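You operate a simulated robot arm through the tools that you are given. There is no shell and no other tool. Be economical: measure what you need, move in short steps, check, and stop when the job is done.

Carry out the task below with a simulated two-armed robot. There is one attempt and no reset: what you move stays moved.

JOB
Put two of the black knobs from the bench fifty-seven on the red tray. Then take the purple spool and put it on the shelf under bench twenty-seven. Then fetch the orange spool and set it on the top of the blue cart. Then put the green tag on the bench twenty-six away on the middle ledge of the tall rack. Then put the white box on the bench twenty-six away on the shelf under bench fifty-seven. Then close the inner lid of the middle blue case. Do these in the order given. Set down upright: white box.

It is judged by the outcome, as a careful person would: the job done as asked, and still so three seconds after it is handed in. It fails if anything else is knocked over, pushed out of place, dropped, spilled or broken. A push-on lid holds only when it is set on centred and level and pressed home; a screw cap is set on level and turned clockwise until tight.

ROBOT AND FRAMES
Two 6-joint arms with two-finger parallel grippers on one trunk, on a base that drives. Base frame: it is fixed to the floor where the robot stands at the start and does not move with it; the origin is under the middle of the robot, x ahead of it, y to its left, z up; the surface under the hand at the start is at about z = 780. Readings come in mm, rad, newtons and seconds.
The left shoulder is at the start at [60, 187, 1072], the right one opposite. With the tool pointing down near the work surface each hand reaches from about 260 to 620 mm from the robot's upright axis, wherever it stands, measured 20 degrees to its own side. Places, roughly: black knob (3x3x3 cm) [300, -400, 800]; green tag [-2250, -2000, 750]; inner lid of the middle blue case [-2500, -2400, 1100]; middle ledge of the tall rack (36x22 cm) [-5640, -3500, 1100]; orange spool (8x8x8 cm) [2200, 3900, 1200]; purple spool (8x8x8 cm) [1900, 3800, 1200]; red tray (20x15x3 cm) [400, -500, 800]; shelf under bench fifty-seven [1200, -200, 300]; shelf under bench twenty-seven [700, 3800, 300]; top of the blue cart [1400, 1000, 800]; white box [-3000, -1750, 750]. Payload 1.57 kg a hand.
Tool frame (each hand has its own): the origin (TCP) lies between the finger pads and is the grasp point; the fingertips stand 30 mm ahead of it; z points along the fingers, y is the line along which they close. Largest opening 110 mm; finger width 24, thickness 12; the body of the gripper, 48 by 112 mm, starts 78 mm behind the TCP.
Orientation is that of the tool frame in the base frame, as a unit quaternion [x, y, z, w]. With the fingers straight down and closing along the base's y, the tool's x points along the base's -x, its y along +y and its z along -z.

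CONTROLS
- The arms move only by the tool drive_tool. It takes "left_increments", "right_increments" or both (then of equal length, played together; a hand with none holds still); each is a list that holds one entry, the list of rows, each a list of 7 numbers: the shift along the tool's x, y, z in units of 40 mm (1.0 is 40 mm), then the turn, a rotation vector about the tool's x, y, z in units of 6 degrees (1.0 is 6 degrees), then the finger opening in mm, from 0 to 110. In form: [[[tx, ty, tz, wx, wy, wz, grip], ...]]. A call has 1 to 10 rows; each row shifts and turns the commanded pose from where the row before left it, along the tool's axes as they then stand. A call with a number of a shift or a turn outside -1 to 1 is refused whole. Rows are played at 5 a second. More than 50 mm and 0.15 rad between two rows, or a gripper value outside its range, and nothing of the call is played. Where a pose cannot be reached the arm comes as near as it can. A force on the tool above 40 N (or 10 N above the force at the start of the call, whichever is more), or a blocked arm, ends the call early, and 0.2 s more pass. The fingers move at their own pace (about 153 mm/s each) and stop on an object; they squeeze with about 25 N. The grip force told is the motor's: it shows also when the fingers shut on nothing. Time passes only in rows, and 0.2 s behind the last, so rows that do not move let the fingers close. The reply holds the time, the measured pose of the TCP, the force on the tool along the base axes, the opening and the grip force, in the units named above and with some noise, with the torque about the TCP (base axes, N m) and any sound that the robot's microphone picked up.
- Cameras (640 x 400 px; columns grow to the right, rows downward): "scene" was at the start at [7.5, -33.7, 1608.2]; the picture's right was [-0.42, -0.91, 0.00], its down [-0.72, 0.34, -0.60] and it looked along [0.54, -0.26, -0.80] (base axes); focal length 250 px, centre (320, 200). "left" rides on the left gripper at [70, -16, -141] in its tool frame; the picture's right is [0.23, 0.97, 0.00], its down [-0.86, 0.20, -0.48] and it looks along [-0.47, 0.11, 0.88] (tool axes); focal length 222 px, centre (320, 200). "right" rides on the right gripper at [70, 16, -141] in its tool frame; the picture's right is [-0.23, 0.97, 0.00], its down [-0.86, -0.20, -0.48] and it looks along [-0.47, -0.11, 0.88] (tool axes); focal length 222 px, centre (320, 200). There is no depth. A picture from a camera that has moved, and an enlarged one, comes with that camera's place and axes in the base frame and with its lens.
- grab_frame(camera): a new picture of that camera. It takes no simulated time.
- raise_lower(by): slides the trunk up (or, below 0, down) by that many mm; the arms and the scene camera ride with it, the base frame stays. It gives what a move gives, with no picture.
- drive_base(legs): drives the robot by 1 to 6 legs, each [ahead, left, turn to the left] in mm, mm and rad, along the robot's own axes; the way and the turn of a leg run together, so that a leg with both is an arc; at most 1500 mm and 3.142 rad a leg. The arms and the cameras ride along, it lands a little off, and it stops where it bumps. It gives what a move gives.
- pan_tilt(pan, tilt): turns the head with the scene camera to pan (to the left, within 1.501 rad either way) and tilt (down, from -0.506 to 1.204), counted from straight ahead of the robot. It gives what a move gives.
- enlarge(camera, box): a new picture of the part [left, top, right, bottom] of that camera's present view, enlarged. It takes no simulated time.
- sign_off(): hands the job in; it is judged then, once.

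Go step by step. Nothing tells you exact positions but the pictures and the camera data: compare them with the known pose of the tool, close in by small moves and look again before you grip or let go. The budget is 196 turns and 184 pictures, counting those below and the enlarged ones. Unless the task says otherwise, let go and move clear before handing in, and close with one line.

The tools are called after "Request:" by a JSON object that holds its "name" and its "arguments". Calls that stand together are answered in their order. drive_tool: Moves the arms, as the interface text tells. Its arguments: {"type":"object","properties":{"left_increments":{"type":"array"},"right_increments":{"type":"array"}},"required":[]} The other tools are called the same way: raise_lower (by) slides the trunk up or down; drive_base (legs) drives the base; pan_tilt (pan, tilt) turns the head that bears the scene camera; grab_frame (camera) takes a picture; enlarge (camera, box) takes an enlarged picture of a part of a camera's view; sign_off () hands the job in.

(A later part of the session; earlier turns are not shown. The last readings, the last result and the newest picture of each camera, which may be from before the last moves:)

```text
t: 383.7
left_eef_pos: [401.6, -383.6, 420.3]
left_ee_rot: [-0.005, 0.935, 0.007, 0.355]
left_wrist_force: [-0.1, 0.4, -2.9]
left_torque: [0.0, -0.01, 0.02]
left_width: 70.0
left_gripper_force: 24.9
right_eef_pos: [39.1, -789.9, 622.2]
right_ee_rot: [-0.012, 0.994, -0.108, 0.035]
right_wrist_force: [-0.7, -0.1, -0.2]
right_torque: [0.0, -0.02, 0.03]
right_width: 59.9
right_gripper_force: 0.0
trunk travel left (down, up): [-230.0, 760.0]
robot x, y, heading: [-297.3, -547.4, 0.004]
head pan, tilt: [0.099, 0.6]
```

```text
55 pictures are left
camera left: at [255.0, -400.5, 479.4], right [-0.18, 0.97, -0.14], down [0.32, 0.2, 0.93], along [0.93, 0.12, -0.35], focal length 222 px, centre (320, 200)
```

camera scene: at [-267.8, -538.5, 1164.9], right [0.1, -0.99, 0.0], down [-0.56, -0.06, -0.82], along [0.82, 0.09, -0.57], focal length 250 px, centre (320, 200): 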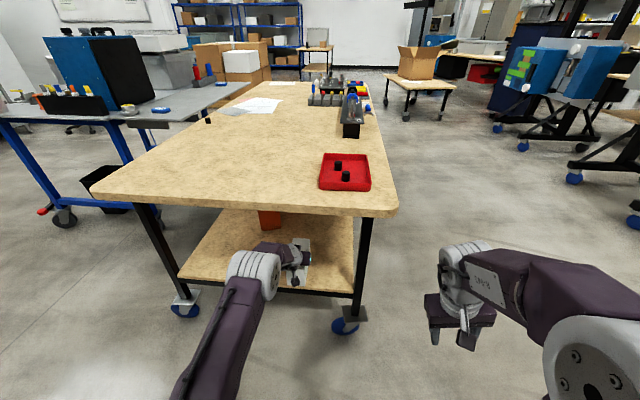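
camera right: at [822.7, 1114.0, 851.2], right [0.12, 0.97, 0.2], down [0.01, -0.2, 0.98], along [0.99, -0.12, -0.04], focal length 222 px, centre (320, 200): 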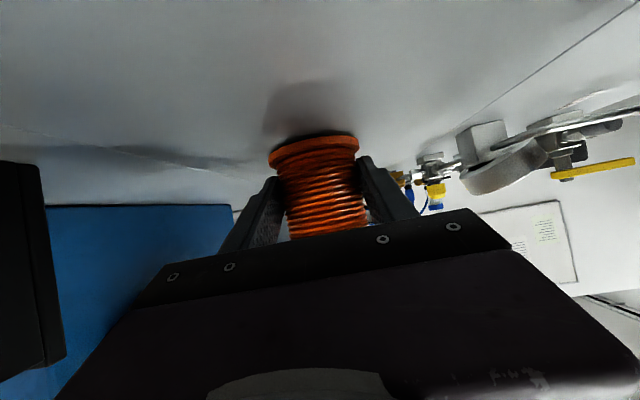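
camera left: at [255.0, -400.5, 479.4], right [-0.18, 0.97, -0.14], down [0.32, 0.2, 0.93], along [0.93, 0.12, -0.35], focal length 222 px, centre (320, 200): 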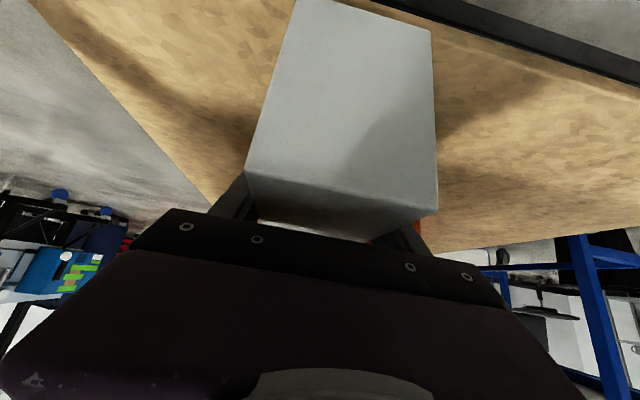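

All clear. Driving the remaining 90 mm and lowering with the trunk.

Request:
{"name": "drive_base", "arguments": {"legs": [[88, 0, 0]]}}

Request:
{"name": "raise_lower", "arguments": {"by": -28}}

Request:
{"name": "raise_lower", "arguments": {"by": -5}}

Request:
{"name": "grab_frame", "arguments": {"camera": "left"}}

Request:
{"name": "enlarge", "arguments": {"camera": "scene", "box": [180, 200, 400, 340]}}

```text
t: 384.8
left_eef_pos: [489.8, -382.3, 419.5]
left_ee_rot: [-0.004, 0.935, 0.006, 0.355]
left_wrist_force: [-0.3, -0.8, -3.2]
left_torque: [0.0, 0.02, -0.01]
left_width: 69.9
left_gripper_force: 24.8
right_eef_pos: [127.3, -790.9, 623.0]
right_ee_rot: [-0.011, 0.994, -0.108, 0.035]
right_wrist_force: [0.6, 0.7, 0.4]
right_torque: [0.0, -0.01, 0.0]
right_width: 59.9
right_gripper_force: 0.1
trunk travel left (down, up): [-230.0, 760.0]
robot x, y, heading: [-206.4, -544.3, 0.002]
head pan, tilt: [0.099, 0.6]
```

```text
t: 385.5
left_eef_pos: [491.6, -381.5, 398.4]
left_ee_rot: [-0.004, 0.933, 0.005, 0.36]
left_wrist_force: [5.3, 4.0, 19.8]
left_torque: [-0.53, 0.01, -0.04]
left_width: 69.5
left_gripper_force: 24.9
right_eef_pos: [125.7, -790.7, 596.3]
right_ee_rot: [-0.01, 0.993, -0.108, 0.036]
right_wrist_force: [-0.2, -0.3, -0.3]
right_torque: [-0.01, 0.02, 0.02]
right_width: 60.3
right_gripper_force: 0.2
trunk travel left (down, up): [-202.0, 788.0]
robot x, y, heading: [-207.3, -546.4, 0.005]
head pan, tilt: [0.099, 0.6]
```

```text
t: 386.1
left_eef_pos: [492.2, -381.1, 390.2]
left_ee_rot: [-0.004, 0.934, 0.005, 0.358]
left_wrist_force: [2.2, 2.4, 19.6]
left_torque: [-0.67, -0.08, 0.3]
left_width: 69.9
left_gripper_force: 24.8
right_eef_pos: [126.6, -790.8, 591.5]
right_ee_rot: [-0.01, 0.993, -0.108, 0.036]
right_wrist_force: [0.8, 0.5, -0.4]
right_torque: [-0.02, -0.02, -0.01]
right_width: 59.9
right_gripper_force: 0.0
trunk travel left (down, up): [-197.0, 793.0]
robot x, y, heading: [-209.5, -540.9, 0.004]
head pan, tilt: [0.099, 0.6]
```

```text
54 pictures are left
camera left: at [342.9, -400.6, 448.7], right [-0.18, 0.97, -0.14], down [0.31, 0.2, 0.93], along [0.93, 0.12, -0.34], focal length 222 px, centre (320, 200)
```

left: 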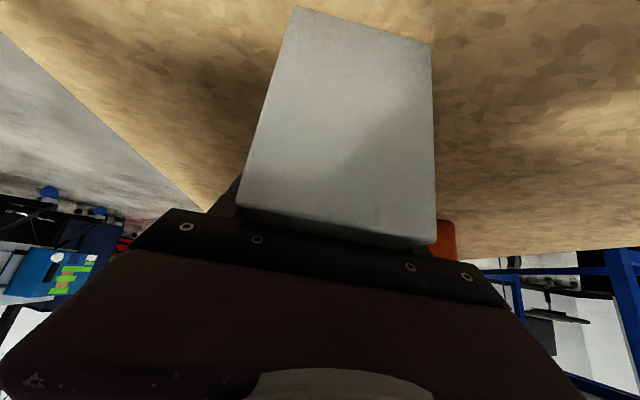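

```text
2.86 times, centred on (290, 270) of scene
camera zoom: at [-182.6, -538.7, 1132.0], right [0.1, -0.99, 0.0], down [-0.56, -0.06, -0.83], along [0.82, 0.09, -0.56], focal length 715 px, centre (406, 0)
```

zoom: 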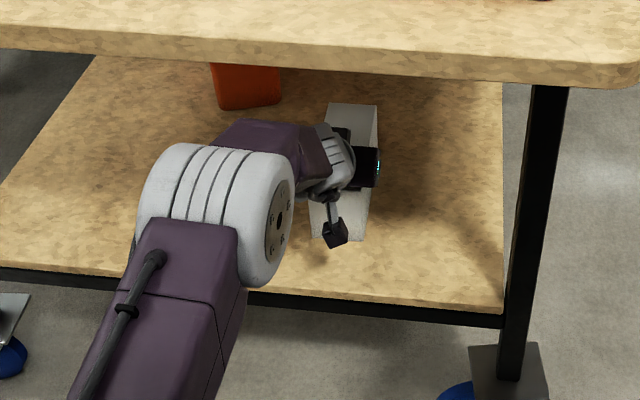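

The box has landed on the shelf. I'll relieve the pressure slightly and open the fingers.

Request:
{"name": "raise_lower", "arguments": {"by": 3}}

Request:
{"name": "drive_tool", "arguments": {"left_increments": [[[0, 0, 0, 0, 0, 0, 90], [0, 0, 0, 0, 0, 0, 90], [0, 0, 0, 0, 0, 0, 90]]]}}

Request:
{"name": "grab_frame", "arguments": {"camera": "left"}}

Request:
{"name": "enlarge", "arguments": {"camera": "scene", "box": [180, 200, 400, 340]}}

```text
t: 386.6
left_eef_pos: [489.6, -382.2, 389.9]
left_ee_rot: [-0.003, 0.935, 0.006, 0.355]
left_wrist_force: [1.6, -0.6, 6.1]
left_torque: [-0.33, -0.25, 0.04]
left_width: 70.0
left_gripper_force: 25.5
right_eef_pos: [128.3, -789.5, 592.5]
right_ee_rot: [-0.01, 0.994, -0.108, 0.035]
right_wrist_force: [-0.2, -0.2, 0.7]
right_torque: [0.04, -0.01, 0.03]
right_width: 60.0
right_gripper_force: 0.0
trunk travel left (down, up): [-200.0, 790.0]
robot x, y, heading: [-206.5, -549.0, 0.005]
head pan, tilt: [0.099, 0.6]
```

```text
t: 387.4
left_eef_pos: [488.7, -382.7, 390.0]
left_ee_rot: [-0.004, 0.934, 0.006, 0.356]
left_wrist_force: [0.5, 0.7, -0.2]
left_torque: [0.02, 0.01, 0.0]
left_width: 90.1
left_gripper_force: 0.0
right_eef_pos: [127.9, -791.2, 593.5]
right_ee_rot: [-0.011, 0.993, -0.108, 0.034]
right_wrist_force: [-0.1, 0.1, -0.2]
right_torque: [0.05, -0.01, 0.01]
right_width: 59.9
right_gripper_force: 0.0
trunk travel left (down, up): [-200.0, 790.0]
robot x, y, heading: [-210.0, -542.5, 0.003]
head pan, tilt: [0.099, 0.6]
```

```text
52 pictures are left
camera left: at [343.3, -400.3, 449.7], right [-0.18, 0.97, -0.14], down [0.32, 0.2, 0.93], along [0.93, 0.12, -0.35], focal length 222 px, centre (320, 200)
```

left: 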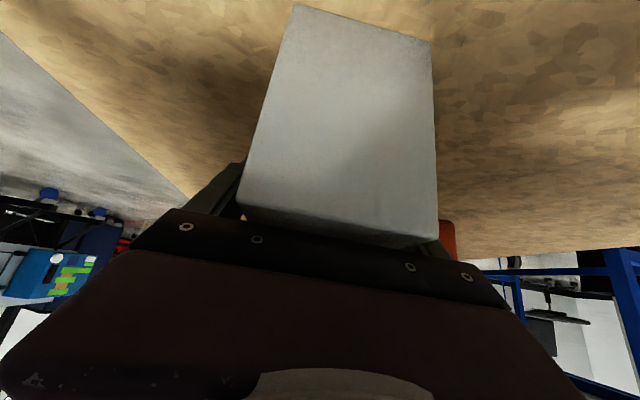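

```text
2.86 times, centred on (290, 270) of scene
camera zoom: at [-180.0, -538.3, 1134.9], right [0.1, -0.99, 0.0], down [-0.56, -0.06, -0.83], along [0.82, 0.09, -0.56], focal length 715 px, centre (406, 0)
```

zoom: 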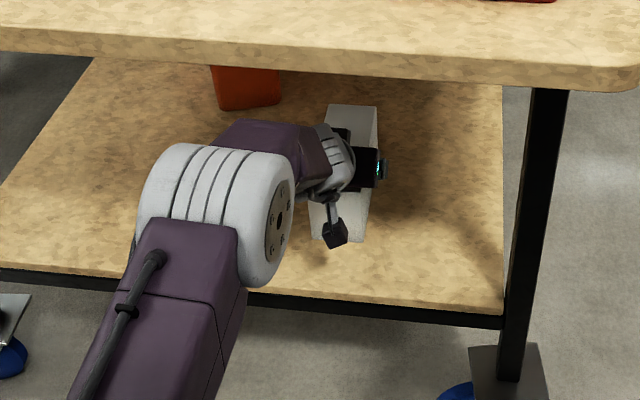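

The box stands upright on its own. Raise 20 mm and back straight out.

Request:
{"name": "raise_lower", "arguments": {"by": 20}}

Request:
{"name": "drive_base", "arguments": {"legs": [[-450, 0, 0]]}}

Request:
{"name": "grab_frame", "arguments": {"camera": "scene"}}

```text
t: 388.1
left_eef_pos: [490.7, -381.1, 410.3]
left_ee_rot: [-0.003, 0.935, 0.005, 0.356]
left_wrist_force: [-0.2, -0.2, -0.1]
left_torque: [-0.03, -0.02, 0.02]
left_width: 90.1
left_gripper_force: 0.0
right_eef_pos: [127.7, -789.1, 613.3]
right_ee_rot: [-0.011, 0.994, -0.107, 0.035]
right_wrist_force: [0.5, -0.6, 0.1]
right_torque: [0.01, 0.01, -0.01]
right_width: 59.9
right_gripper_force: 0.0
trunk travel left (down, up): [-220.0, 770.0]
robot x, y, heading: [-209.9, -545.4, 0.004]
head pan, tilt: [0.099, 0.6]
```

```text
t: 390.8
left_eef_pos: [39.5, -384.1, 410.7]
left_ee_rot: [-0.005, 0.935, 0.006, 0.356]
left_wrist_force: [-1.0, 0.3, -0.3]
left_torque: [0.02, -0.02, -0.01]
left_width: 90.2
left_gripper_force: 0.1
right_eef_pos: [-321.0, -792.8, 613.5]
right_ee_rot: [-0.011, 0.994, -0.108, 0.035]
right_wrist_force: [0.1, -1.3, 0.1]
right_torque: [0.01, 0.05, -0.05]
right_width: 59.9
right_gripper_force: 0.0
trunk travel left (down, up): [-220.0, 770.0]
robot x, y, heading: [-656.0, -547.7, 0.003]
head pan, tilt: [0.099, 0.6]
```

```text
50 pictures are left
camera scene: at [-629.8, -540.3, 1154.9], right [0.1, -0.99, 0.0], down [-0.56, -0.06, -0.83], along [0.82, 0.09, -0.56], focal length 250 px, centre (320, 200)
```

scene: 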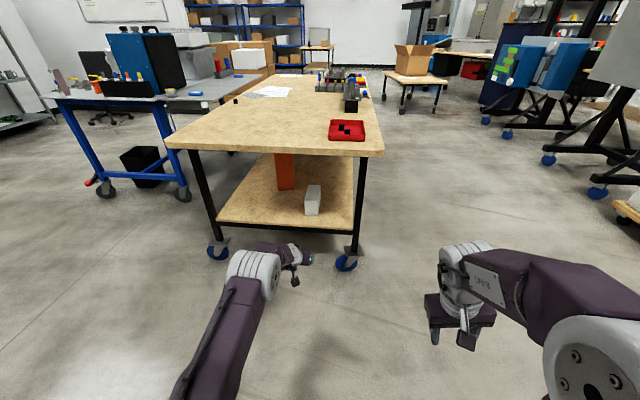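

The white box stands on the lower shelf. Last task: the inner lid of the middle case. I'll raise the trunk, straighten the left hand, turn around, and drive to the east side of bench twenty-six.

Request:
{"name": "raise_lower", "arguments": {"by": 400}}

Request:
{"name": "raise_lower", "arguments": {"by": 300}}

Request:
{"name": "drive_tool", "arguments": {"left_increments": [[[0.766, 0, -0.643, 0, 0, 0, 40], [0.766, 0, -0.643, 0, 0, 0, 40], [0.766, 0, -0.643, 0, 0, 0, 40], [0, 0, 0, 0, 0.95, 0, 40], [0, 0, 0, 0, 0.95, 0, 40], [0, 0, 0, 0, 0.95, 0, 40], [0, 0, 0, 0, 0.95, 0, 40], [0, 0, 0, 0, 0.95, 0, 40], [0, 0, 0, 0, 0.95, 0, 40], [0, 0, 0, 0, 0.95, 0, 40]]]}}

Request:
{"name": "drive_base", "arguments": {"legs": [[0, 0, -1.571], [0, 0, -1.571], [550, 0, 0], [0, 1500, 0], [0, 100, 0]]}}

Request:
{"name": "pan_tilt", "arguments": {"pan": 0.15, "tilt": 0.55}}

Request:
{"name": "grab_frame", "arguments": {"camera": "scene"}}

```text
t: 394.6
left_eef_pos: [41.0, -383.3, 810.3]
left_ee_rot: [-0.004, 0.935, 0.006, 0.356]
left_wrist_force: [-0.4, -0.5, -0.7]
left_torque: [0.04, 0.0, 0.0]
left_width: 90.2
left_gripper_force: 0.2
right_eef_pos: [-321.3, -793.7, 1013.4]
right_ee_rot: [-0.012, 0.994, -0.107, 0.034]
right_wrist_force: [-0.1, -0.5, -0.2]
right_torque: [-0.03, -0.01, -0.02]
right_width: 60.0
right_gripper_force: 0.1
trunk travel left (down, up): [-620.0, 370.0]
robot x, y, heading: [-660.4, -548.4, 0.003]
head pan, tilt: [0.099, 0.6]
```

```text
t: 397.6
left_eef_pos: [39.5, -383.0, 1111.0]
left_ee_rot: [-0.004, 0.934, 0.006, 0.356]
left_wrist_force: [-1.0, 0.3, 0.9]
left_torque: [-0.04, 0.02, -0.02]
left_width: 90.1
left_gripper_force: 0.0
right_eef_pos: [-321.6, -791.9, 1313.2]
right_ee_rot: [-0.01, 0.994, -0.108, 0.035]
right_wrist_force: [-0.3, 0.1, -0.9]
right_torque: [-0.02, 0.0, -0.02]
right_width: 60.0
right_gripper_force: 0.1
trunk travel left (down, up): [-920.0, 70.0]
robot x, y, heading: [-658.6, -548.8, 0.003]
head pan, tilt: [0.099, 0.6]
```

```text
t: 399.8
left_eef_pos: [-78.1, -385.6, 1106.8]
left_ee_rot: [-0.006, 1.0, 0.004, 0.015]
left_wrist_force: [0.4, -0.3, -0.2]
left_torque: [-0.03, 0.0, 0.01]
left_width: 39.8
left_gripper_force: 0.0
left hand out of reach, approached as far as the arm can: row 1, 6
right_eef_pos: [-320.5, -791.8, 1313.7]
right_ee_rot: [-0.011, 0.994, -0.108, 0.034]
right_wrist_force: [0.3, 0.1, 0.6]
right_torque: [0.01, 0.03, -0.01]
right_width: 60.1
right_gripper_force: 0.1
trunk travel left (down, up): [-920.0, 70.0]
robot x, y, heading: [-656.6, -544.8, 0.009]
head pan, tilt: [0.099, 0.6]
```

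```text
t: 418.4
left_eef_pos: [-1788.1, -2293.7, 1107.7]
left_ee_rot: [1.0, 0.002, -0.015, 0.006]
left_wrist_force: [0.5, 0.3, 0.1]
left_torque: [-0.08, -0.01, 0.0]
left_width: 40.1
left_gripper_force: 0.1
right_eef_pos: [-1543.1, -1886.5, 1313.0]
right_ee_rot: [0.994, 0.006, -0.033, -0.105]
right_wrist_force: [0.0, 0.2, 0.5]
right_torque: [-0.06, 0.02, 0.02]
right_width: 60.1
right_gripper_force: 0.1
trunk travel left (down, up): [-920.0, 70.0]
robot x, y, heading: [-1204.4, -2136.5, 3.137]
head pan, tilt: [0.099, 0.6]
```

```text
t: 419.0
left_eef_pos: [-1789.0, -2295.5, 1108.1]
left_ee_rot: [1.0, 0.002, -0.016, 0.005]
left_wrist_force: [0.8, 0.2, 0.8]
left_torque: [-0.04, 0.02, 0.02]
left_width: 40.2
left_gripper_force: 0.1
right_eef_pos: [-1543.0, -1888.6, 1311.7]
right_ee_rot: [0.994, 0.007, -0.034, -0.107]
right_wrist_force: [-0.6, -0.8, -0.3]
right_torque: [-0.05, 0.01, 0.0]
right_width: 59.7
right_gripper_force: 0.1
trunk travel left (down, up): [-920.0, 70.0]
robot x, y, heading: [-1206.4, -2143.0, 3.136]
head pan, tilt: [0.15, 0.55]
```

```text
49 pictures are left
camera scene: at [-1237.3, -2151.8, 1859.4], right [-0.15, 0.99, 0.0], down [0.52, 0.07, -0.85], along [-0.84, -0.13, -0.52], focal length 250 px, centre (320, 200)
```

scene: 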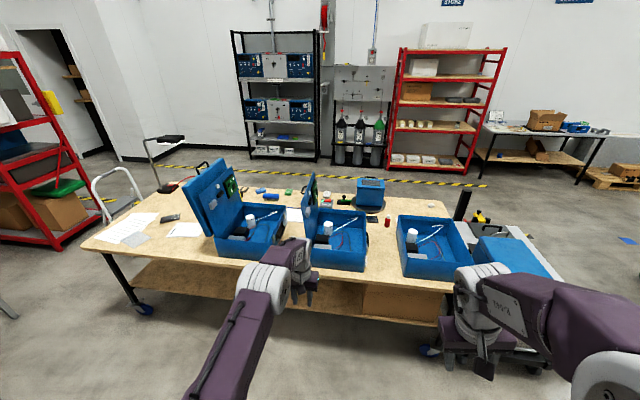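

Request:
{"name": "enlarge", "arguments": {"camera": "scene", "box": [180, 150, 400, 290]}}

```text
2.86 times, centred on (290, 220) of scene
camera zoom: at [-1237.3, -2151.8, 1859.4], right [-0.15, 0.99, 0.0], down [0.52, 0.07, -0.85], along [-0.84, -0.13, -0.52], focal length 715 px, centre (406, 143)
```

zoom: 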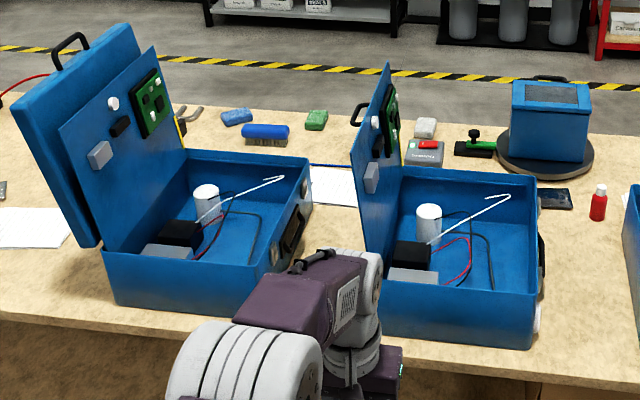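

Request:
{"name": "enlarge", "arguments": {"camera": "scene", "box": [285, 160, 375, 225]}}

```text
6.15 times, centred on (330, 192) of scene
camera zoom: at [-1237.3, -2151.8, 1859.4], right [-0.15, 0.99, 0.0], down [0.52, 0.07, -0.85], along [-0.84, -0.13, -0.52], focal length 1539 px, centre (258, 246)
```

zoom: 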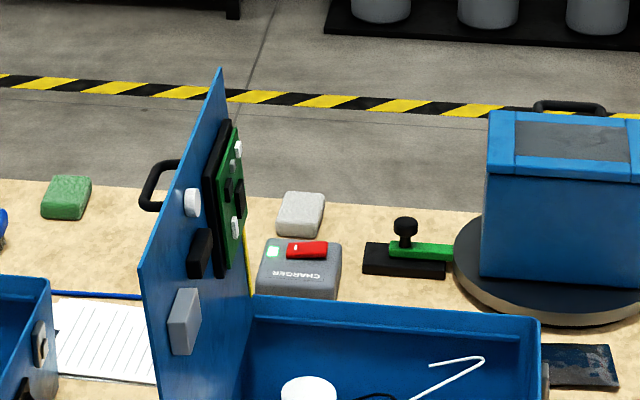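

The middle case's inner lid is a panel standing almost upright: hinge at about y=-2377, z=926, top edge at y≈-2405, z≈1202, x from about -2250 to -2630. I'll straddle its top edge near the front with open fingers and guide it down. First raise and retract the left hand, then drive up.

Request:
{"name": "drive_tool", "arguments": {"left_increments": [[[0.66, 0, -0.82, 0, 0, 0, 60], [0.66, 0, -0.82, 0, 0, 0, 60], [0.66, 0, -0.82, 0, 0, 0, 60], [0.66, 0, -0.82, 0, 0, 0, 60], [0.66, 0, -0.82, 0, 0, 0, 60], [0, 0, -0.5, 0, 0, 0, 60], [0, 0, 0, 0, 0, 0, 60]]]}}

Request:
{"name": "drive_base", "arguments": {"legs": [[0, 28, 0], [430, 0, 0]]}}

Request:
{"name": "pan_tilt", "arguments": {"pan": 0.3, "tilt": 0.7}}

Request:
{"name": "grab_frame", "arguments": {"camera": "scene"}}

Request:
{"name": "grab_frame", "arguments": {"camera": "left"}}

```text
t: 420.6
left_eef_pos: [-1651.4, -2295.4, 1286.7]
left_ee_rot: [1.0, 0.002, -0.015, 0.004]
left_wrist_force: [-0.1, -0.6, -0.3]
left_torque: [0.02, -0.01, 0.0]
left_width: 60.0
left_gripper_force: 0.0
right_eef_pos: [-1545.2, -1894.0, 1313.3]
right_ee_rot: [0.994, 0.007, -0.034, -0.107]
right_wrist_force: [0.2, -0.2, 0.0]
right_torque: [-0.01, -0.01, -0.01]
right_width: 60.1
right_gripper_force: 0.0
trunk travel left (down, up): [-920.0, 70.0]
robot x, y, heading: [-1209.9, -2137.3, 3.138]
head pan, tilt: [0.15, 0.55]
```

```text
t: 423.7
left_eef_pos: [-2079.0, -2318.6, 1287.0]
left_ee_rot: [1.0, 0.001, -0.017, 0.004]
left_wrist_force: [0.3, -0.2, 0.8]
left_torque: [0.0, 0.02, 0.01]
left_width: 60.0
left_gripper_force: 0.0
right_eef_pos: [-1970.9, -1917.7, 1313.7]
right_ee_rot: [0.994, 0.005, -0.035, -0.107]
right_wrist_force: [-0.7, -0.4, 0.2]
right_torque: [0.01, 0.02, -0.01]
right_width: 60.1
right_gripper_force: 0.0
trunk travel left (down, up): [-920.0, 70.0]
robot x, y, heading: [-1639.1, -2167.0, 3.137]
head pan, tilt: [0.15, 0.55]
```

```text
t: 424.4
left_eef_pos: [-2080.7, -2319.8, 1287.9]
left_ee_rot: [1.0, 0.001, -0.015, 0.004]
left_wrist_force: [-0.2, 0.4, -0.1]
left_torque: [0.0, 0.02, 0.01]
left_width: 60.0
left_gripper_force: 0.1
right_eef_pos: [-1971.1, -1917.1, 1313.7]
right_ee_rot: [0.994, 0.004, -0.033, -0.108]
right_wrist_force: [0.7, 0.2, 0.2]
right_torque: [-0.01, 0.0, 0.0]
right_width: 59.8
right_gripper_force: 0.1
trunk travel left (down, up): [-920.0, 70.0]
robot x, y, heading: [-1639.5, -2165.7, 3.132]
head pan, tilt: [0.3, 0.7]
```

```text
46 pictures are left
camera scene: at [-1658.5, -2194.1, 1846.3], right [-0.29, 0.96, 0.0], down [0.62, 0.19, -0.77], along [-0.73, -0.22, -0.64], focal length 250 px, centre (320, 200)
```

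scene: 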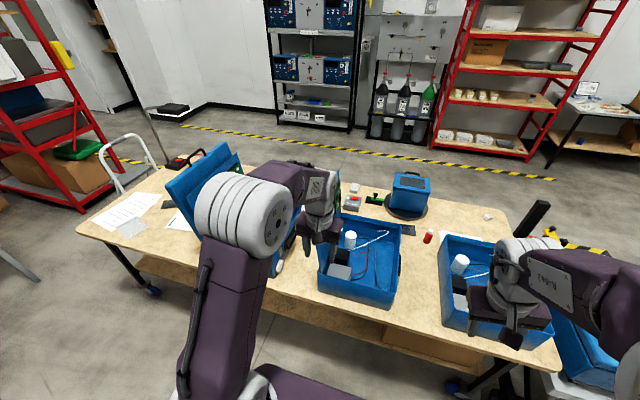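

```text
45 pictures are left
camera left: at [-2007.2, -2302.6, 1426.3], right [0.23, -0.97, 0.0], down [-0.84, -0.2, 0.51], along [-0.49, -0.11, -0.86], focal length 222 px, centre (320, 200)
```

left: 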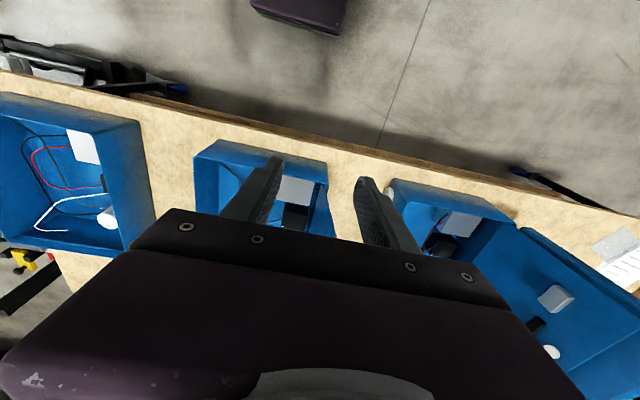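

Let me zoom to refine the lid's location from here.

Request:
{"name": "enlarge", "arguments": {"camera": "scene", "box": [270, 160, 430, 310]}}

```text
2.67 times, centred on (350, 235) of scene
camera zoom: at [-1658.5, -2194.1, 1846.3], right [-0.29, 0.96, 0.0], down [0.62, 0.19, -0.77], along [-0.73, -0.22, -0.64], focal length 667 px, centre (240, 107)
```

zoom: 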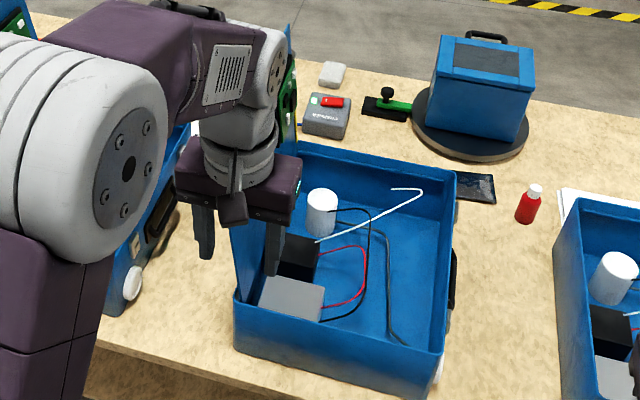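

The refined lid position agrees: top edge at y≈-2405, z≈1202, hinge y≈-2372, z≈925. I'll shift the hand left 85 mm, then drive forward so it hangs above the front part of the lid's top edge.

Request:
{"name": "drive_tool", "arguments": {"left_increments": [[[0, 0.71, 0, 0, 0, 0, 60], [0, 0.71, 0, 0, 0, 0, 60], [0, 0.71, 0, 0, 0, 0, 60], [0, 0, 0, 0, 0, 0, 60]]]}}

Request:
{"name": "drive_base", "arguments": {"legs": [[215, 0, 0]]}}

Request:
{"name": "grab_frame", "arguments": {"camera": "left"}}

Request:
{"name": "enlarge", "arguments": {"camera": "scene", "box": [230, 190, 430, 340]}}

```text
t: 425.4
left_eef_pos: [-2081.3, -2405.1, 1288.5]
left_ee_rot: [1.0, 0.0, -0.016, 0.003]
left_wrist_force: [-0.2, 0.1, -0.3]
left_torque: [0.02, -0.01, -0.01]
left_width: 59.8
left_gripper_force: 0.0
right_eef_pos: [-1971.4, -1917.0, 1312.3]
right_ee_rot: [0.994, 0.005, -0.034, -0.107]
right_wrist_force: [-0.3, -0.3, -0.1]
right_torque: [-0.01, -0.01, 0.02]
right_width: 60.1
right_gripper_force: 0.1
trunk travel left (down, up): [-920.0, 70.0]
robot x, y, heading: [-1638.7, -2165.3, 3.135]
head pan, tilt: [0.3, 0.7]
```

```text
t: 427.0
left_eef_pos: [-2290.2, -2404.2, 1289.0]
left_ee_rot: [1.0, 0.0, -0.017, 0.004]
left_wrist_force: [1.0, -0.1, -0.5]
left_torque: [0.03, 0.06, 0.01]
left_width: 60.1
left_gripper_force: 0.0
right_eef_pos: [-2180.9, -1915.7, 1314.5]
right_ee_rot: [0.994, 0.005, -0.035, -0.107]
right_wrist_force: [0.2, 0.5, -0.3]
right_torque: [-0.01, 0.02, 0.03]
right_width: 60.2
right_gripper_force: 0.1
trunk travel left (down, up): [-920.0, 70.0]
robot x, y, heading: [-1850.5, -2165.7, 3.139]
head pan, tilt: [0.3, 0.7]
```

```text
43 pictures are left
camera left: at [-2216.8, -2386.5, 1428.3], right [0.23, -0.97, 0.0], down [-0.84, -0.2, 0.51], along [-0.5, -0.12, -0.86], focal length 222 px, centre (320, 200)
```

left: 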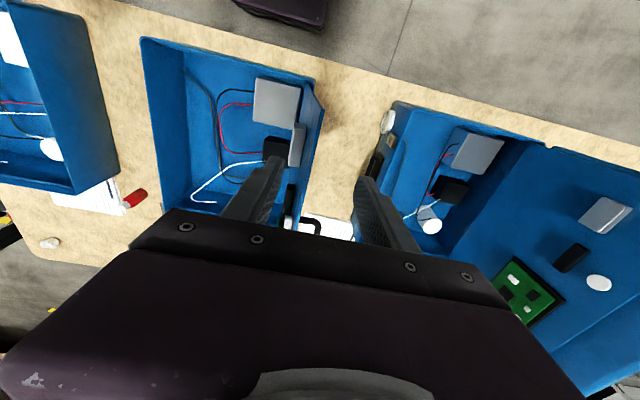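

```text
2.67 times, centred on (330, 265) of scene
camera zoom: at [-1866.4, -2192.6, 1846.4], right [-0.29, 0.96, 0.0], down [0.61, 0.19, -0.77], along [-0.73, -0.22, -0.64], focal length 667 px, centre (293, 27)
```

zoom: 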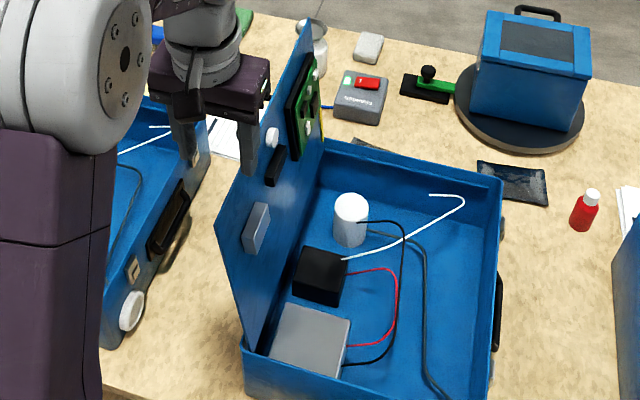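

The hand straddles the lid's top edge line: lid top y≈-2398, fingers at -2374 and -2434. I'll lower about 78 mm so the fingertips sit either side of the lid's edge.

Request:
{"name": "drive_tool", "arguments": {"left_increments": [[[0, -0.1, 0.8, 0, 0, 0, 60], [0, 0, 0.8, 0, 0, 0, 60], [0, 0, 0.35, 0, 0, 0, 60], [0, 0, 0, 0, 0, 0, 60]]]}}

Request:
{"name": "grab_frame", "arguments": {"camera": "left"}}

Request:
{"name": "enlarge", "arguments": {"camera": "scene", "box": [230, 190, 430, 340]}}

```text
t: 428.0
left_eef_pos: [-2297.2, -2399.8, 1209.1]
left_ee_rot: [1.0, 0.0, -0.016, 0.004]
left_wrist_force: [1.0, 0.0, 0.4]
left_torque: [0.01, -0.03, 0.0]
left_width: 59.9
left_gripper_force: 0.0
right_eef_pos: [-2186.2, -1915.8, 1312.2]
right_ee_rot: [0.994, 0.006, -0.033, -0.108]
right_wrist_force: [0.9, 1.2, -0.1]
right_torque: [-0.01, 0.02, 0.03]
right_width: 60.0
right_gripper_force: 0.0
trunk travel left (down, up): [-920.0, 70.0]
robot x, y, heading: [-1848.4, -2166.6, 3.141]
head pan, tilt: [0.3, 0.7]
```

```text
41 pictures are left
camera left: at [-2224.1, -2382.6, 1348.4], right [0.23, -0.97, 0.0], down [-0.84, -0.2, 0.51], along [-0.49, -0.12, -0.86], focal length 222 px, centre (320, 200)
```

left: 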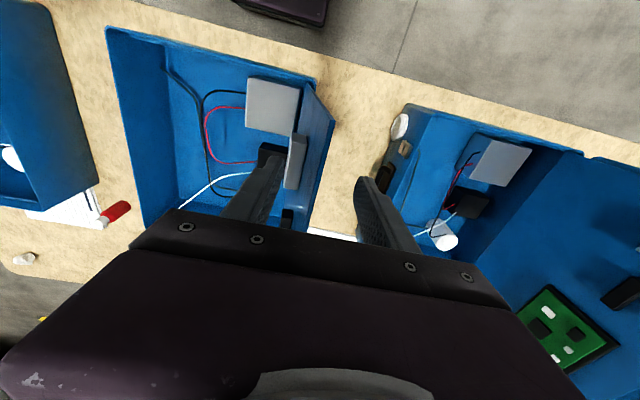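

```text
2.67 times, centred on (330, 265) of scene
camera zoom: at [-1874.3, -2192.3, 1846.3], right [-0.29, 0.96, 0.0], down [0.62, 0.19, -0.76], along [-0.73, -0.22, -0.64], focal length 667 px, centre (293, 27)
```

zoom: 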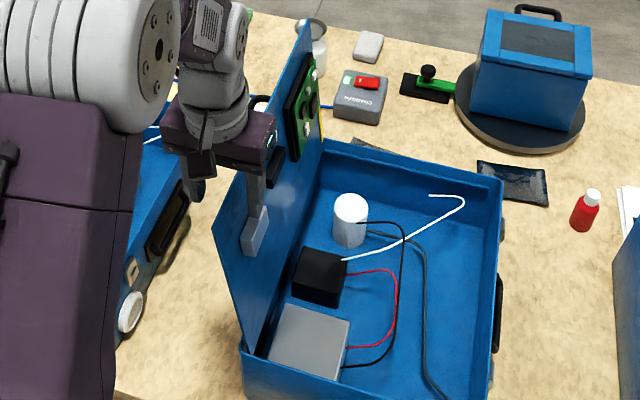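

The lid's edge is between the fingers. I'll begin guiding it over: three rows of arc motion.

Request:
{"name": "drive_tool", "arguments": {"left_increments": [[[0, -0.74, 0.04, -1, 0, 0, 60], [0, -0.74, 0.04, -1, 0, 0, 60], [0, -0.74, 0.04, -1, 0, 0, 60], [0, 0, 0, 0, 0, 0, 60]]]}}

Request:
{"name": "enlarge", "arguments": {"camera": "scene", "box": [230, 190, 430, 340]}}

```text
t: 429.0
left_eef_pos: [-2298.1, -2313.8, 1195.2]
left_ee_rot: [0.987, 0.003, -0.015, 0.159]
left_wrist_force: [-0.4, 3.8, -0.3]
left_torque: [-0.01, -0.03, -0.03]
left_width: 61.5
left_gripper_force: 1.9
right_eef_pos: [-2185.6, -1916.3, 1311.5]
right_ee_rot: [0.994, 0.005, -0.034, -0.107]
right_wrist_force: [-1.1, -1.0, 0.5]
right_torque: [0.05, 0.01, 0.02]
right_width: 59.9
right_gripper_force: 0.1
trunk travel left (down, up): [-920.0, 70.0]
robot x, y, heading: [-1853.8, -2166.7, 3.138]
head pan, tilt: [0.3, 0.7]
```

```text
2.67 times, centred on (330, 265) of scene
camera zoom: at [-1873.2, -2193.1, 1846.3], right [-0.29, 0.96, 0.0], down [0.62, 0.19, -0.76], along [-0.73, -0.22, -0.64], focal length 667 px, centre (293, 27)
```

zoom: 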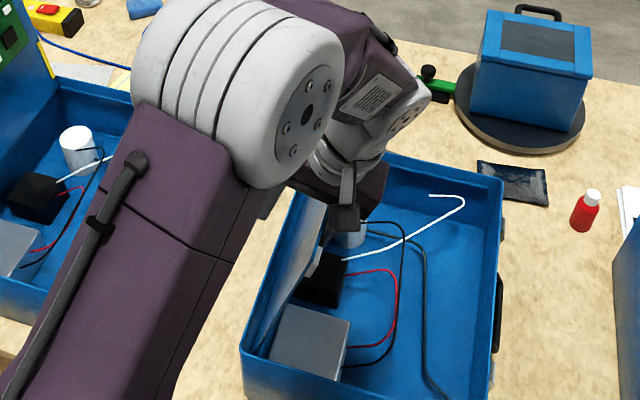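

The lid follows, resting against the inner finger. Continuing the arc.

Request:
{"name": "drive_tool", "arguments": {"left_increments": [[[0, -0.74, 0.04, -1, 0, 0, 60], [0, -0.74, 0.04, -1, 0, 0, 60], [0, -0.74, 0.04, -1, 0, 0, 60], [0, -0.74, 0.04, -1, 0, 0, 60], [0, 0, 0, 0, 0, 0, 60]]]}}

Request:
{"name": "enlarge", "arguments": {"camera": "scene", "box": [230, 190, 430, 340]}}

Request:
{"name": "grab_frame", "arguments": {"camera": "left"}}

```text
t: 430.2
left_eef_pos: [-2300.1, -2210.0, 1135.0]
left_ee_rot: [0.932, 0.006, -0.015, 0.363]
left_wrist_force: [-0.8, 3.2, -1.3]
left_torque: [0.1, -0.02, -0.01]
left_width: 62.2
left_gripper_force: 0.7
right_eef_pos: [-2186.0, -1915.3, 1313.6]
right_ee_rot: [0.994, 0.005, -0.035, -0.108]
right_wrist_force: [0.0, -0.6, -0.8]
right_torque: [0.04, -0.02, -0.01]
right_width: 59.9
right_gripper_force: 0.1
trunk travel left (down, up): [-920.0, 70.0]
robot x, y, heading: [-1853.8, -2165.1, 3.135]
head pan, tilt: [0.3, 0.7]
```

```text
2.67 times, centred on (330, 265) of scene
camera zoom: at [-1873.4, -2192.0, 1846.3], right [-0.29, 0.96, 0.0], down [0.62, 0.19, -0.76], along [-0.73, -0.22, -0.64], focal length 667 px, centre (293, 27)
```

zoom: 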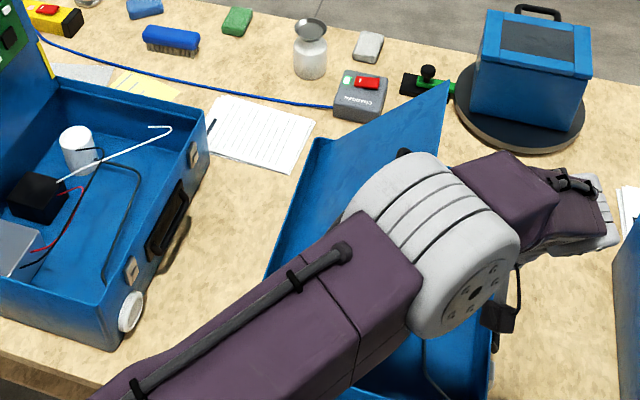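

```text
37 pictures are left
camera left: at [-2228.2, -2102.8, 1226.4], right [0.25, -0.72, 0.65], down [-0.84, 0.18, 0.51], along [-0.48, -0.67, -0.56], focal length 222 px, centre (320, 200)
```

left: 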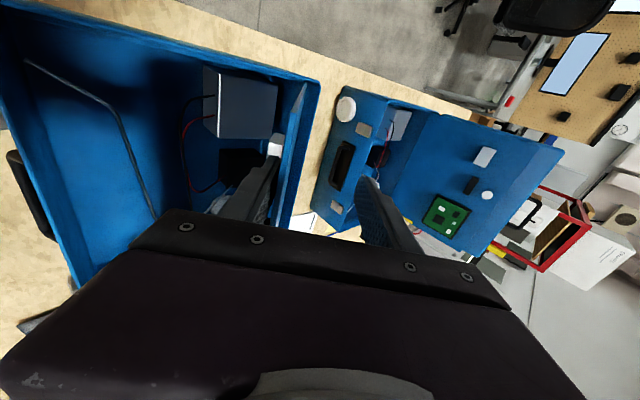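

The lid is at about 53° and well supported. I'll move the right hand further aside and continue the arc by three more rows.

Request:
{"name": "drive_tool", "arguments": {"left_increments": [[[0, -0.74, 0.04, -1, 0, 0, 60], [0, -0.74, 0.04, -1, 0, 0, 60], [0, -0.74, 0.04, -1, 0, 0, 60], [0, 0, 0, 0, 0, 0, 60]]], "right_increments": [[[0, -0.9, 0, 0, 0, 0, 60], [0, -0.9, 0, 0, 0, 0, 60], [0, -0.9, 0, 0, 0, 0, 60], [0, 0, 0, 0, 0, 0, 60]]]}}

Request:
{"name": "grab_frame", "arguments": {"camera": "scene"}}

Request:
{"name": "grab_frame", "arguments": {"camera": "left"}}

```text
t: 431.2
left_eef_pos: [-2250.8, -2191.2, 1083.5]
left_ee_rot: [0.864, 0.007, -0.013, 0.504]
left_wrist_force: [1.3, 0.5, -2.1]
left_torque: [-0.15, 0.04, -0.02]
left_width: 62.3
left_gripper_force: 1.7
left hand out of reach, approached as far as the arm can: row 2, 3
right_eef_pos: [-2186.7, -1915.4, 1312.5]
right_ee_rot: [0.994, 0.005, -0.034, -0.108]
right_wrist_force: [0.3, -0.3, 0.5]
right_torque: [-0.01, -0.01, -0.02]
right_width: 59.9
right_gripper_force: 0.0
right hand out of reach, approached as far as the arm can: row 1, 2, 3
trunk travel left (down, up): [-920.0, 70.0]
robot x, y, heading: [-1852.5, -2164.0, 3.135]
head pan, tilt: [0.3, 0.7]
```

```text
36 pictures are left
camera scene: at [-1873.5, -2191.8, 1846.3], right [-0.29, 0.96, 0.0], down [0.62, 0.19, -0.76], along [-0.73, -0.22, -0.64], focal length 250 px, centre (320, 200)
```

scene: 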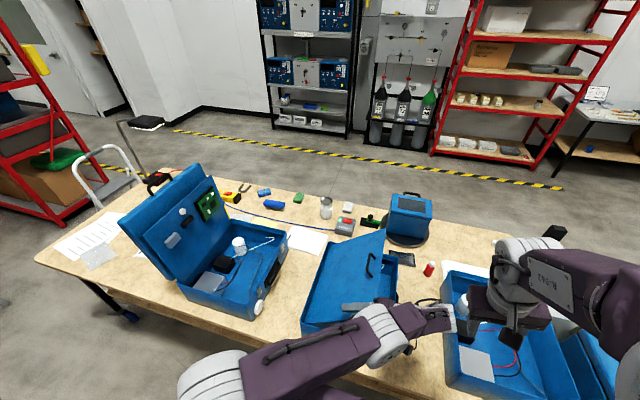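

```text
35 pictures are left
camera left: at [-2180.3, -2059.3, 1137.9], right [0.25, -0.48, 0.84], down [-0.84, 0.32, 0.43], along [-0.48, -0.82, -0.32], focal length 222 px, centre (320, 200)
```

left: 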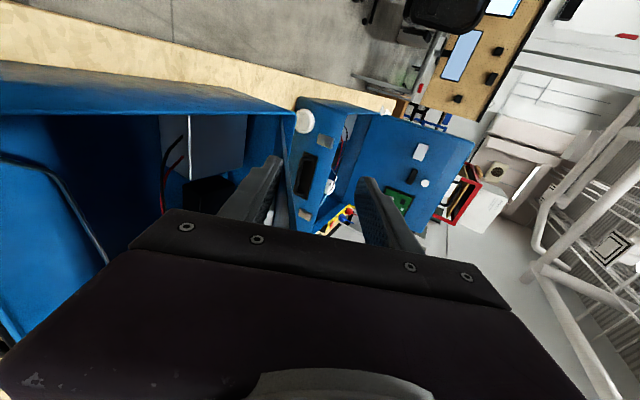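

The arm reached its limit, but the lid still rests on the lower finger at about 40°. I'll continue the arc with trunk and base: small steps down and to the right.

Request:
{"name": "drive_base", "arguments": {"legs": [[25, 0, 0]]}}

Request:
{"name": "raise_lower", "arguments": {"by": -35}}

Request:
{"name": "drive_base", "arguments": {"legs": [[0, -22, 0]]}}

Request:
{"name": "raise_lower", "arguments": {"by": -35}}

Request:
{"name": "grab_frame", "arguments": {"camera": "left"}}

Request:
{"name": "grab_frame", "arguments": {"camera": "scene"}}

```text
t: 432.0
left_eef_pos: [-2273.2, -2190.5, 1086.2]
left_ee_rot: [0.864, 0.009, -0.016, 0.502]
left_wrist_force: [1.2, 2.5, -1.6]
left_torque: [0.37, -0.14, -0.01]
left_width: 61.8
left_gripper_force: 1.0
right_eef_pos: [-2207.5, -1917.1, 1314.1]
right_ee_rot: [0.994, 0.005, -0.036, -0.107]
right_wrist_force: [-0.2, -1.2, -0.7]
right_torque: [0.01, 0.04, 0.03]
right_width: 59.9
right_gripper_force: 0.1
trunk travel left (down, up): [-920.0, 70.0]
robot x, y, heading: [-1877.4, -2166.4, 3.139]
head pan, tilt: [0.3, 0.7]
```

```text
t: 432.8
left_eef_pos: [-2275.8, -2190.0, 1049.7]
left_ee_rot: [0.864, 0.009, -0.016, 0.503]
left_wrist_force: [5.1, 1.3, -4.3]
left_torque: [0.19, -0.29, 0.04]
left_width: 63.6
left_gripper_force: 1.3
right_eef_pos: [-2208.0, -1916.0, 1279.2]
right_ee_rot: [0.994, 0.005, -0.034, -0.108]
right_wrist_force: [0.2, -1.0, 0.5]
right_torque: [-0.02, 0.02, -0.01]
right_width: 60.3
right_gripper_force: 0.1
trunk travel left (down, up): [-885.0, 105.0]
robot x, y, heading: [-1875.2, -2165.5, 3.135]
head pan, tilt: [0.3, 0.7]
```

```text
t: 433.6
left_eef_pos: [-2276.9, -2162.3, 1052.4]
left_ee_rot: [0.866, 0.007, -0.02, 0.5]
left_wrist_force: [0.9, 21.1, 9.4]
left_torque: [0.56, -0.05, -0.4]
left_width: 62.5
left_gripper_force: 1.5
right_eef_pos: [-2207.5, -1890.2, 1279.9]
right_ee_rot: [0.994, 0.005, -0.034, -0.107]
right_wrist_force: [0.1, -0.3, -0.1]
right_torque: [0.01, 0.03, -0.02]
right_width: 60.3
right_gripper_force: 0.1
trunk travel left (down, up): [-885.0, 105.0]
robot x, y, heading: [-1879.9, -2141.1, 3.129]
head pan, tilt: [0.3, 0.7]
```

```text
t: 434.1
left_eef_pos: [-2279.1, -2155.7, 1039.3]
left_ee_rot: [0.868, 0.006, -0.024, 0.496]
left_wrist_force: [6.7, 17.2, 6.3]
left_torque: [0.26, -0.24, -0.16]
left_width: 63.2
left_gripper_force: 1.4
right_eef_pos: [-2210.6, -1889.2, 1264.5]
right_ee_rot: [0.994, 0.003, -0.034, -0.107]
right_wrist_force: [-0.4, -0.5, 0.5]
right_torque: [0.03, -0.04, -0.01]
right_width: 59.9
right_gripper_force: 0.1
trunk travel left (down, up): [-871.0, 119.0]
robot x, y, heading: [-1874.1, -2142.3, 3.129]
head pan, tilt: [0.3, 0.7]
stopped: the force on the tool passed its limit at 52 N (the readings are from after the stop); the commanded pose is now the measured one
```

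```text
34 pictures are left
camera left: at [-2205.5, -2027.3, 1094.1], right [0.26, -0.5, 0.83], down [-0.83, 0.32, 0.45], along [-0.49, -0.8, -0.33], focal length 222 px, centre (320, 200)
```

left: 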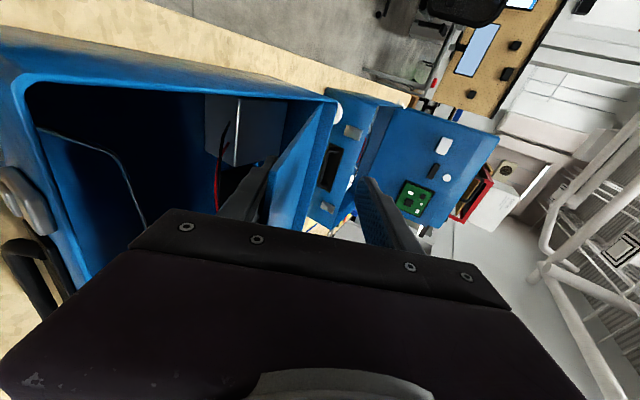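

```text
33 pictures are left
camera scene: at [-1897.7, -2165.9, 1796.9], right [-0.29, 0.96, 0.0], down [0.62, 0.18, -0.77], along [-0.73, -0.22, -0.64], focal length 250 px, centre (320, 200)
```

scene: 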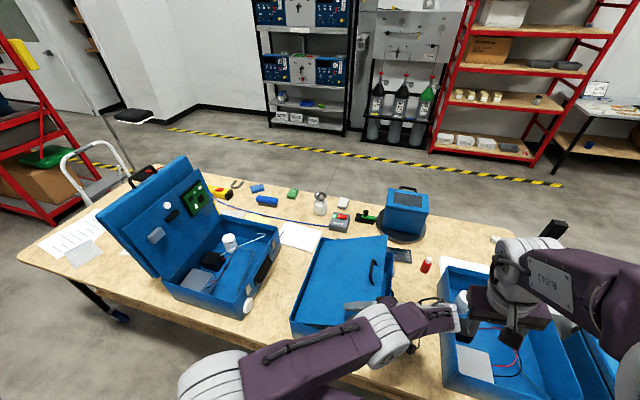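

The lower fingertip is pushing against the grey block on the lid's underside. I'll retract the fingers 25 mm outward along their axis.

Request:
{"name": "drive_tool", "arguments": {"left_increments": [[[0, 0, -0.35, 0, 0, 0, 62], [0, 0, -0.35, 0, 0, 0, 62], [0, 0, 0, 0, 0, 0, 62]]]}}

Request:
{"name": "grab_frame", "arguments": {"camera": "left"}}

Request:
{"name": "enlarge", "arguments": {"camera": "scene", "box": [270, 200, 470, 370]}}

```text
t: 434.9
left_eef_pos: [-2272.2, -2140.2, 1055.3]
left_ee_rot: [0.867, 0.005, -0.023, 0.497]
left_wrist_force: [-0.2, 2.7, -1.7]
left_torque: [-0.04, -0.05, -0.04]
left_width: 64.5
left_gripper_force: 1.6
left hand out of reach, approached as far as the arm can: row 2
right_eef_pos: [-2209.7, -1890.4, 1263.7]
right_ee_rot: [0.993, 0.002, -0.035, -0.108]
right_wrist_force: [0.2, -0.3, -0.4]
right_torque: [0.02, 0.0, 0.0]
right_width: 60.0
right_gripper_force: 0.1
trunk travel left (down, up): [-871.0, 119.0]
robot x, y, heading: [-1877.3, -2140.5, 3.13]
head pan, tilt: [0.3, 0.7]
```

```text
32 pictures are left
camera left: at [-2199.0, -2011.2, 1110.1], right [0.26, -0.5, 0.83], down [-0.83, 0.32, 0.45], along [-0.49, -0.81, -0.33], focal length 222 px, centre (320, 200)
```

left: 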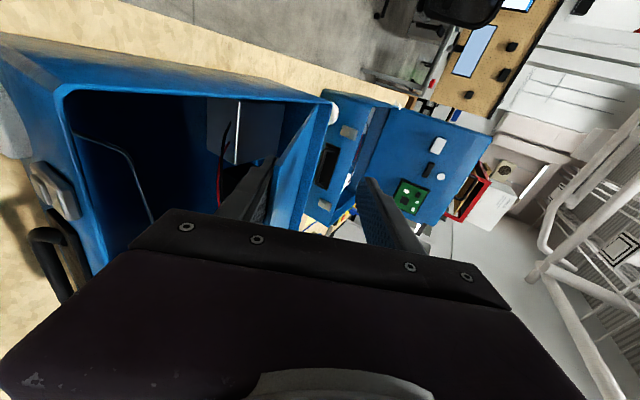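

```text
2.35 times, centred on (370, 285) of scene
camera zoom: at [-1898.0, -2168.8, 1797.3], right [-0.29, 0.96, 0.0], down [0.62, 0.18, -0.77], along [-0.73, -0.22, -0.64], focal length 588 px, centre (202, 0)
```

zoom: 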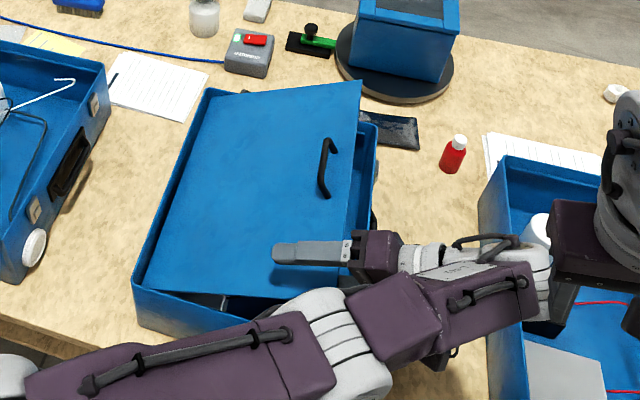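

Freed; the lid rests at about 29° on the lower finger. Continuing down in small steps.

Request:
{"name": "raise_lower", "arguments": {"by": -28}}

Request:
{"name": "drive_base", "arguments": {"legs": [[0, -14, 0]]}}

Request:
{"name": "raise_lower", "arguments": {"by": -28}}

Request:
{"name": "grab_frame", "arguments": {"camera": "left"}}

Request:
{"name": "enlarge", "arguments": {"camera": "scene", "box": [270, 200, 470, 370]}}

```text
t: 435.6
left_eef_pos: [-2272.9, -2140.0, 1027.2]
left_ee_rot: [0.868, 0.004, -0.024, 0.497]
left_wrist_force: [0.5, 2.0, -2.5]
left_torque: [-0.07, -0.05, -0.02]
left_width: 64.5
left_gripper_force: 1.1
right_eef_pos: [-2210.2, -1892.5, 1236.2]
right_ee_rot: [0.994, 0.003, -0.034, -0.107]
right_wrist_force: [-0.3, 0.4, 0.4]
right_torque: [0.02, 0.04, -0.02]
right_width: 60.1
right_gripper_force: 0.1
trunk travel left (down, up): [-843.0, 147.0]
robot x, y, heading: [-1876.3, -2142.8, 3.135]
head pan, tilt: [0.3, 0.7]
```

```text
t: 436.4
left_eef_pos: [-2271.3, -2127.2, 1027.0]
left_ee_rot: [0.869, 0.006, -0.023, 0.495]
left_wrist_force: [-0.5, 1.3, -1.4]
left_torque: [-0.03, 0.0, 0.02]
left_width: 64.6
left_gripper_force: 1.3
right_eef_pos: [-2209.9, -1880.7, 1238.2]
right_ee_rot: [0.994, 0.003, -0.034, -0.108]
right_wrist_force: [-0.3, 0.1, -0.2]
right_torque: [0.04, 0.03, -0.04]
right_width: 59.8
right_gripper_force: 0.1
trunk travel left (down, up): [-843.0, 147.0]
robot x, y, heading: [-1878.7, -2126.9, 3.128]
head pan, tilt: [0.3, 0.7]
```

```text
t: 437.1
left_eef_pos: [-2273.2, -2127.1, 999.6]
left_ee_rot: [0.867, 0.005, -0.024, 0.497]
left_wrist_force: [-0.6, 1.2, -2.6]
left_torque: [-0.1, -0.07, 0.01]
left_width: 64.8
left_gripper_force: 1.4
right_eef_pos: [-2210.2, -1879.1, 1208.1]
right_ee_rot: [0.994, 0.004, -0.034, -0.107]
right_wrist_force: [-0.6, -0.2, -0.3]
right_torque: [0.02, -0.02, -0.02]
right_width: 60.4
right_gripper_force: 0.0
trunk travel left (down, up): [-815.0, 175.0]
robot x, y, heading: [-1877.0, -2129.0, 3.132]
head pan, tilt: [0.3, 0.7]
```

```text
30 pictures are left
camera left: at [-2199.5, -1997.6, 1053.9], right [0.26, -0.5, 0.83], down [-0.83, 0.32, 0.45], along [-0.49, -0.81, -0.33], focal length 222 px, centre (320, 200)
```

left: 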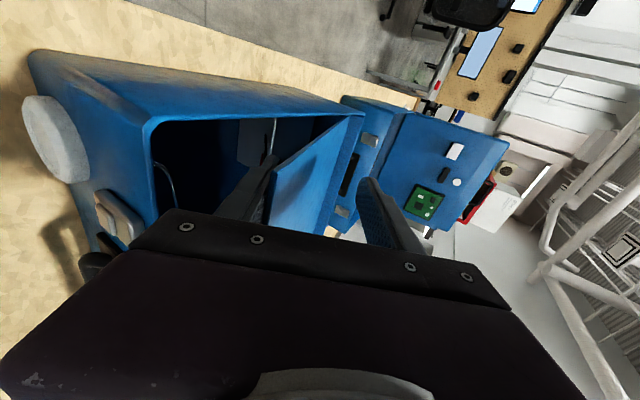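

```text
2.35 times, centred on (370, 285) of scene
camera zoom: at [-1898.3, -2155.3, 1741.2], right [-0.29, 0.96, 0.0], down [0.62, 0.18, -0.76], along [-0.73, -0.22, -0.64], focal length 588 px, centre (202, 0)
```

zoom: 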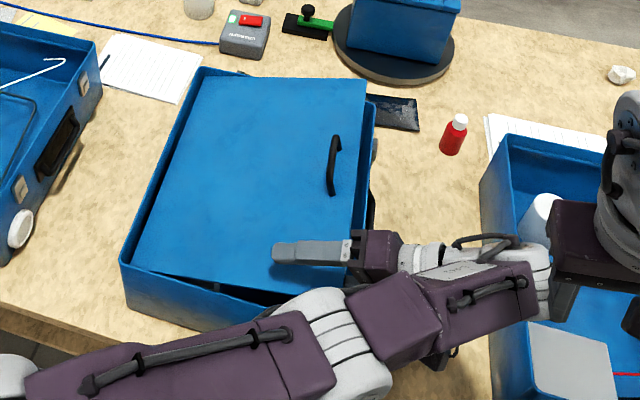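

The lid is nearly down (~13°). I'll lower another 10 mm and slide the fingers out to the right, letting the lid settle.

Request:
{"name": "raise_lower", "arguments": {"by": -10}}

Request:
{"name": "drive_base", "arguments": {"legs": [[0, -75, 0]]}}

Request:
{"name": "enlarge", "arguments": {"camera": "scene", "box": [230, 190, 450, 370]}}

```text
t: 437.7
left_eef_pos: [-2273.0, -2126.3, 989.4]
left_ee_rot: [0.868, 0.006, -0.024, 0.497]
left_wrist_force: [-0.7, 1.9, -1.7]
left_torque: [-0.11, -0.02, 0.01]
left_width: 64.7
left_gripper_force: 1.6
right_eef_pos: [-2210.2, -1876.9, 1197.8]
right_ee_rot: [0.994, 0.004, -0.034, -0.108]
right_wrist_force: [-1.0, -0.9, -0.5]
right_torque: [-0.04, 0.02, -0.01]
right_width: 60.1
right_gripper_force: 0.1
trunk travel left (down, up): [-805.0, 185.0]
robot x, y, heading: [-1876.9, -2128.1, 3.131]
head pan, tilt: [0.3, 0.7]
```

```text
t: 438.7
left_eef_pos: [-2272.0, -2054.1, 988.5]
left_ee_rot: [0.869, 0.006, -0.024, 0.495]
left_wrist_force: [0.2, -0.4, 0.0]
left_torque: [0.03, 0.01, -0.02]
left_width: 61.9
left_gripper_force: 0.0
right_eef_pos: [-2208.9, -1807.1, 1200.6]
right_ee_rot: [0.993, 0.004, -0.034, -0.11]
right_wrist_force: [0.2, 0.5, -0.2]
right_torque: [0.04, 0.01, 0.0]
right_width: 59.8
right_gripper_force: 0.1
trunk travel left (down, up): [-805.0, 185.0]
robot x, y, heading: [-1875.1, -2055.1, 3.131]
head pan, tilt: [0.3, 0.7]
```

```text
2.22 times, centred on (340, 280) of scene
camera zoom: at [-1897.3, -2085.3, 1731.2], right [-0.29, 0.96, 0.0], down [0.62, 0.19, -0.76], along [-0.73, -0.22, -0.64], focal length 556 px, centre (276, 22)
```

zoom: 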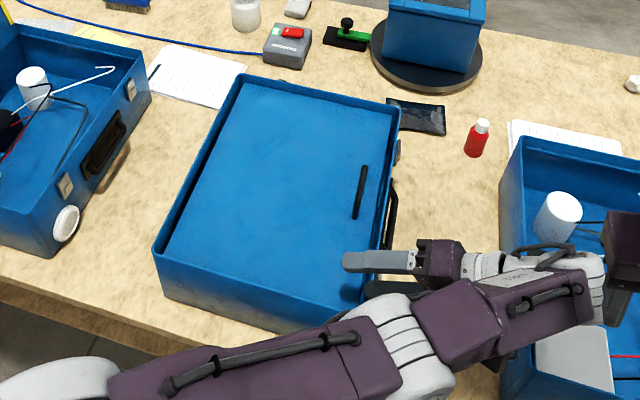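

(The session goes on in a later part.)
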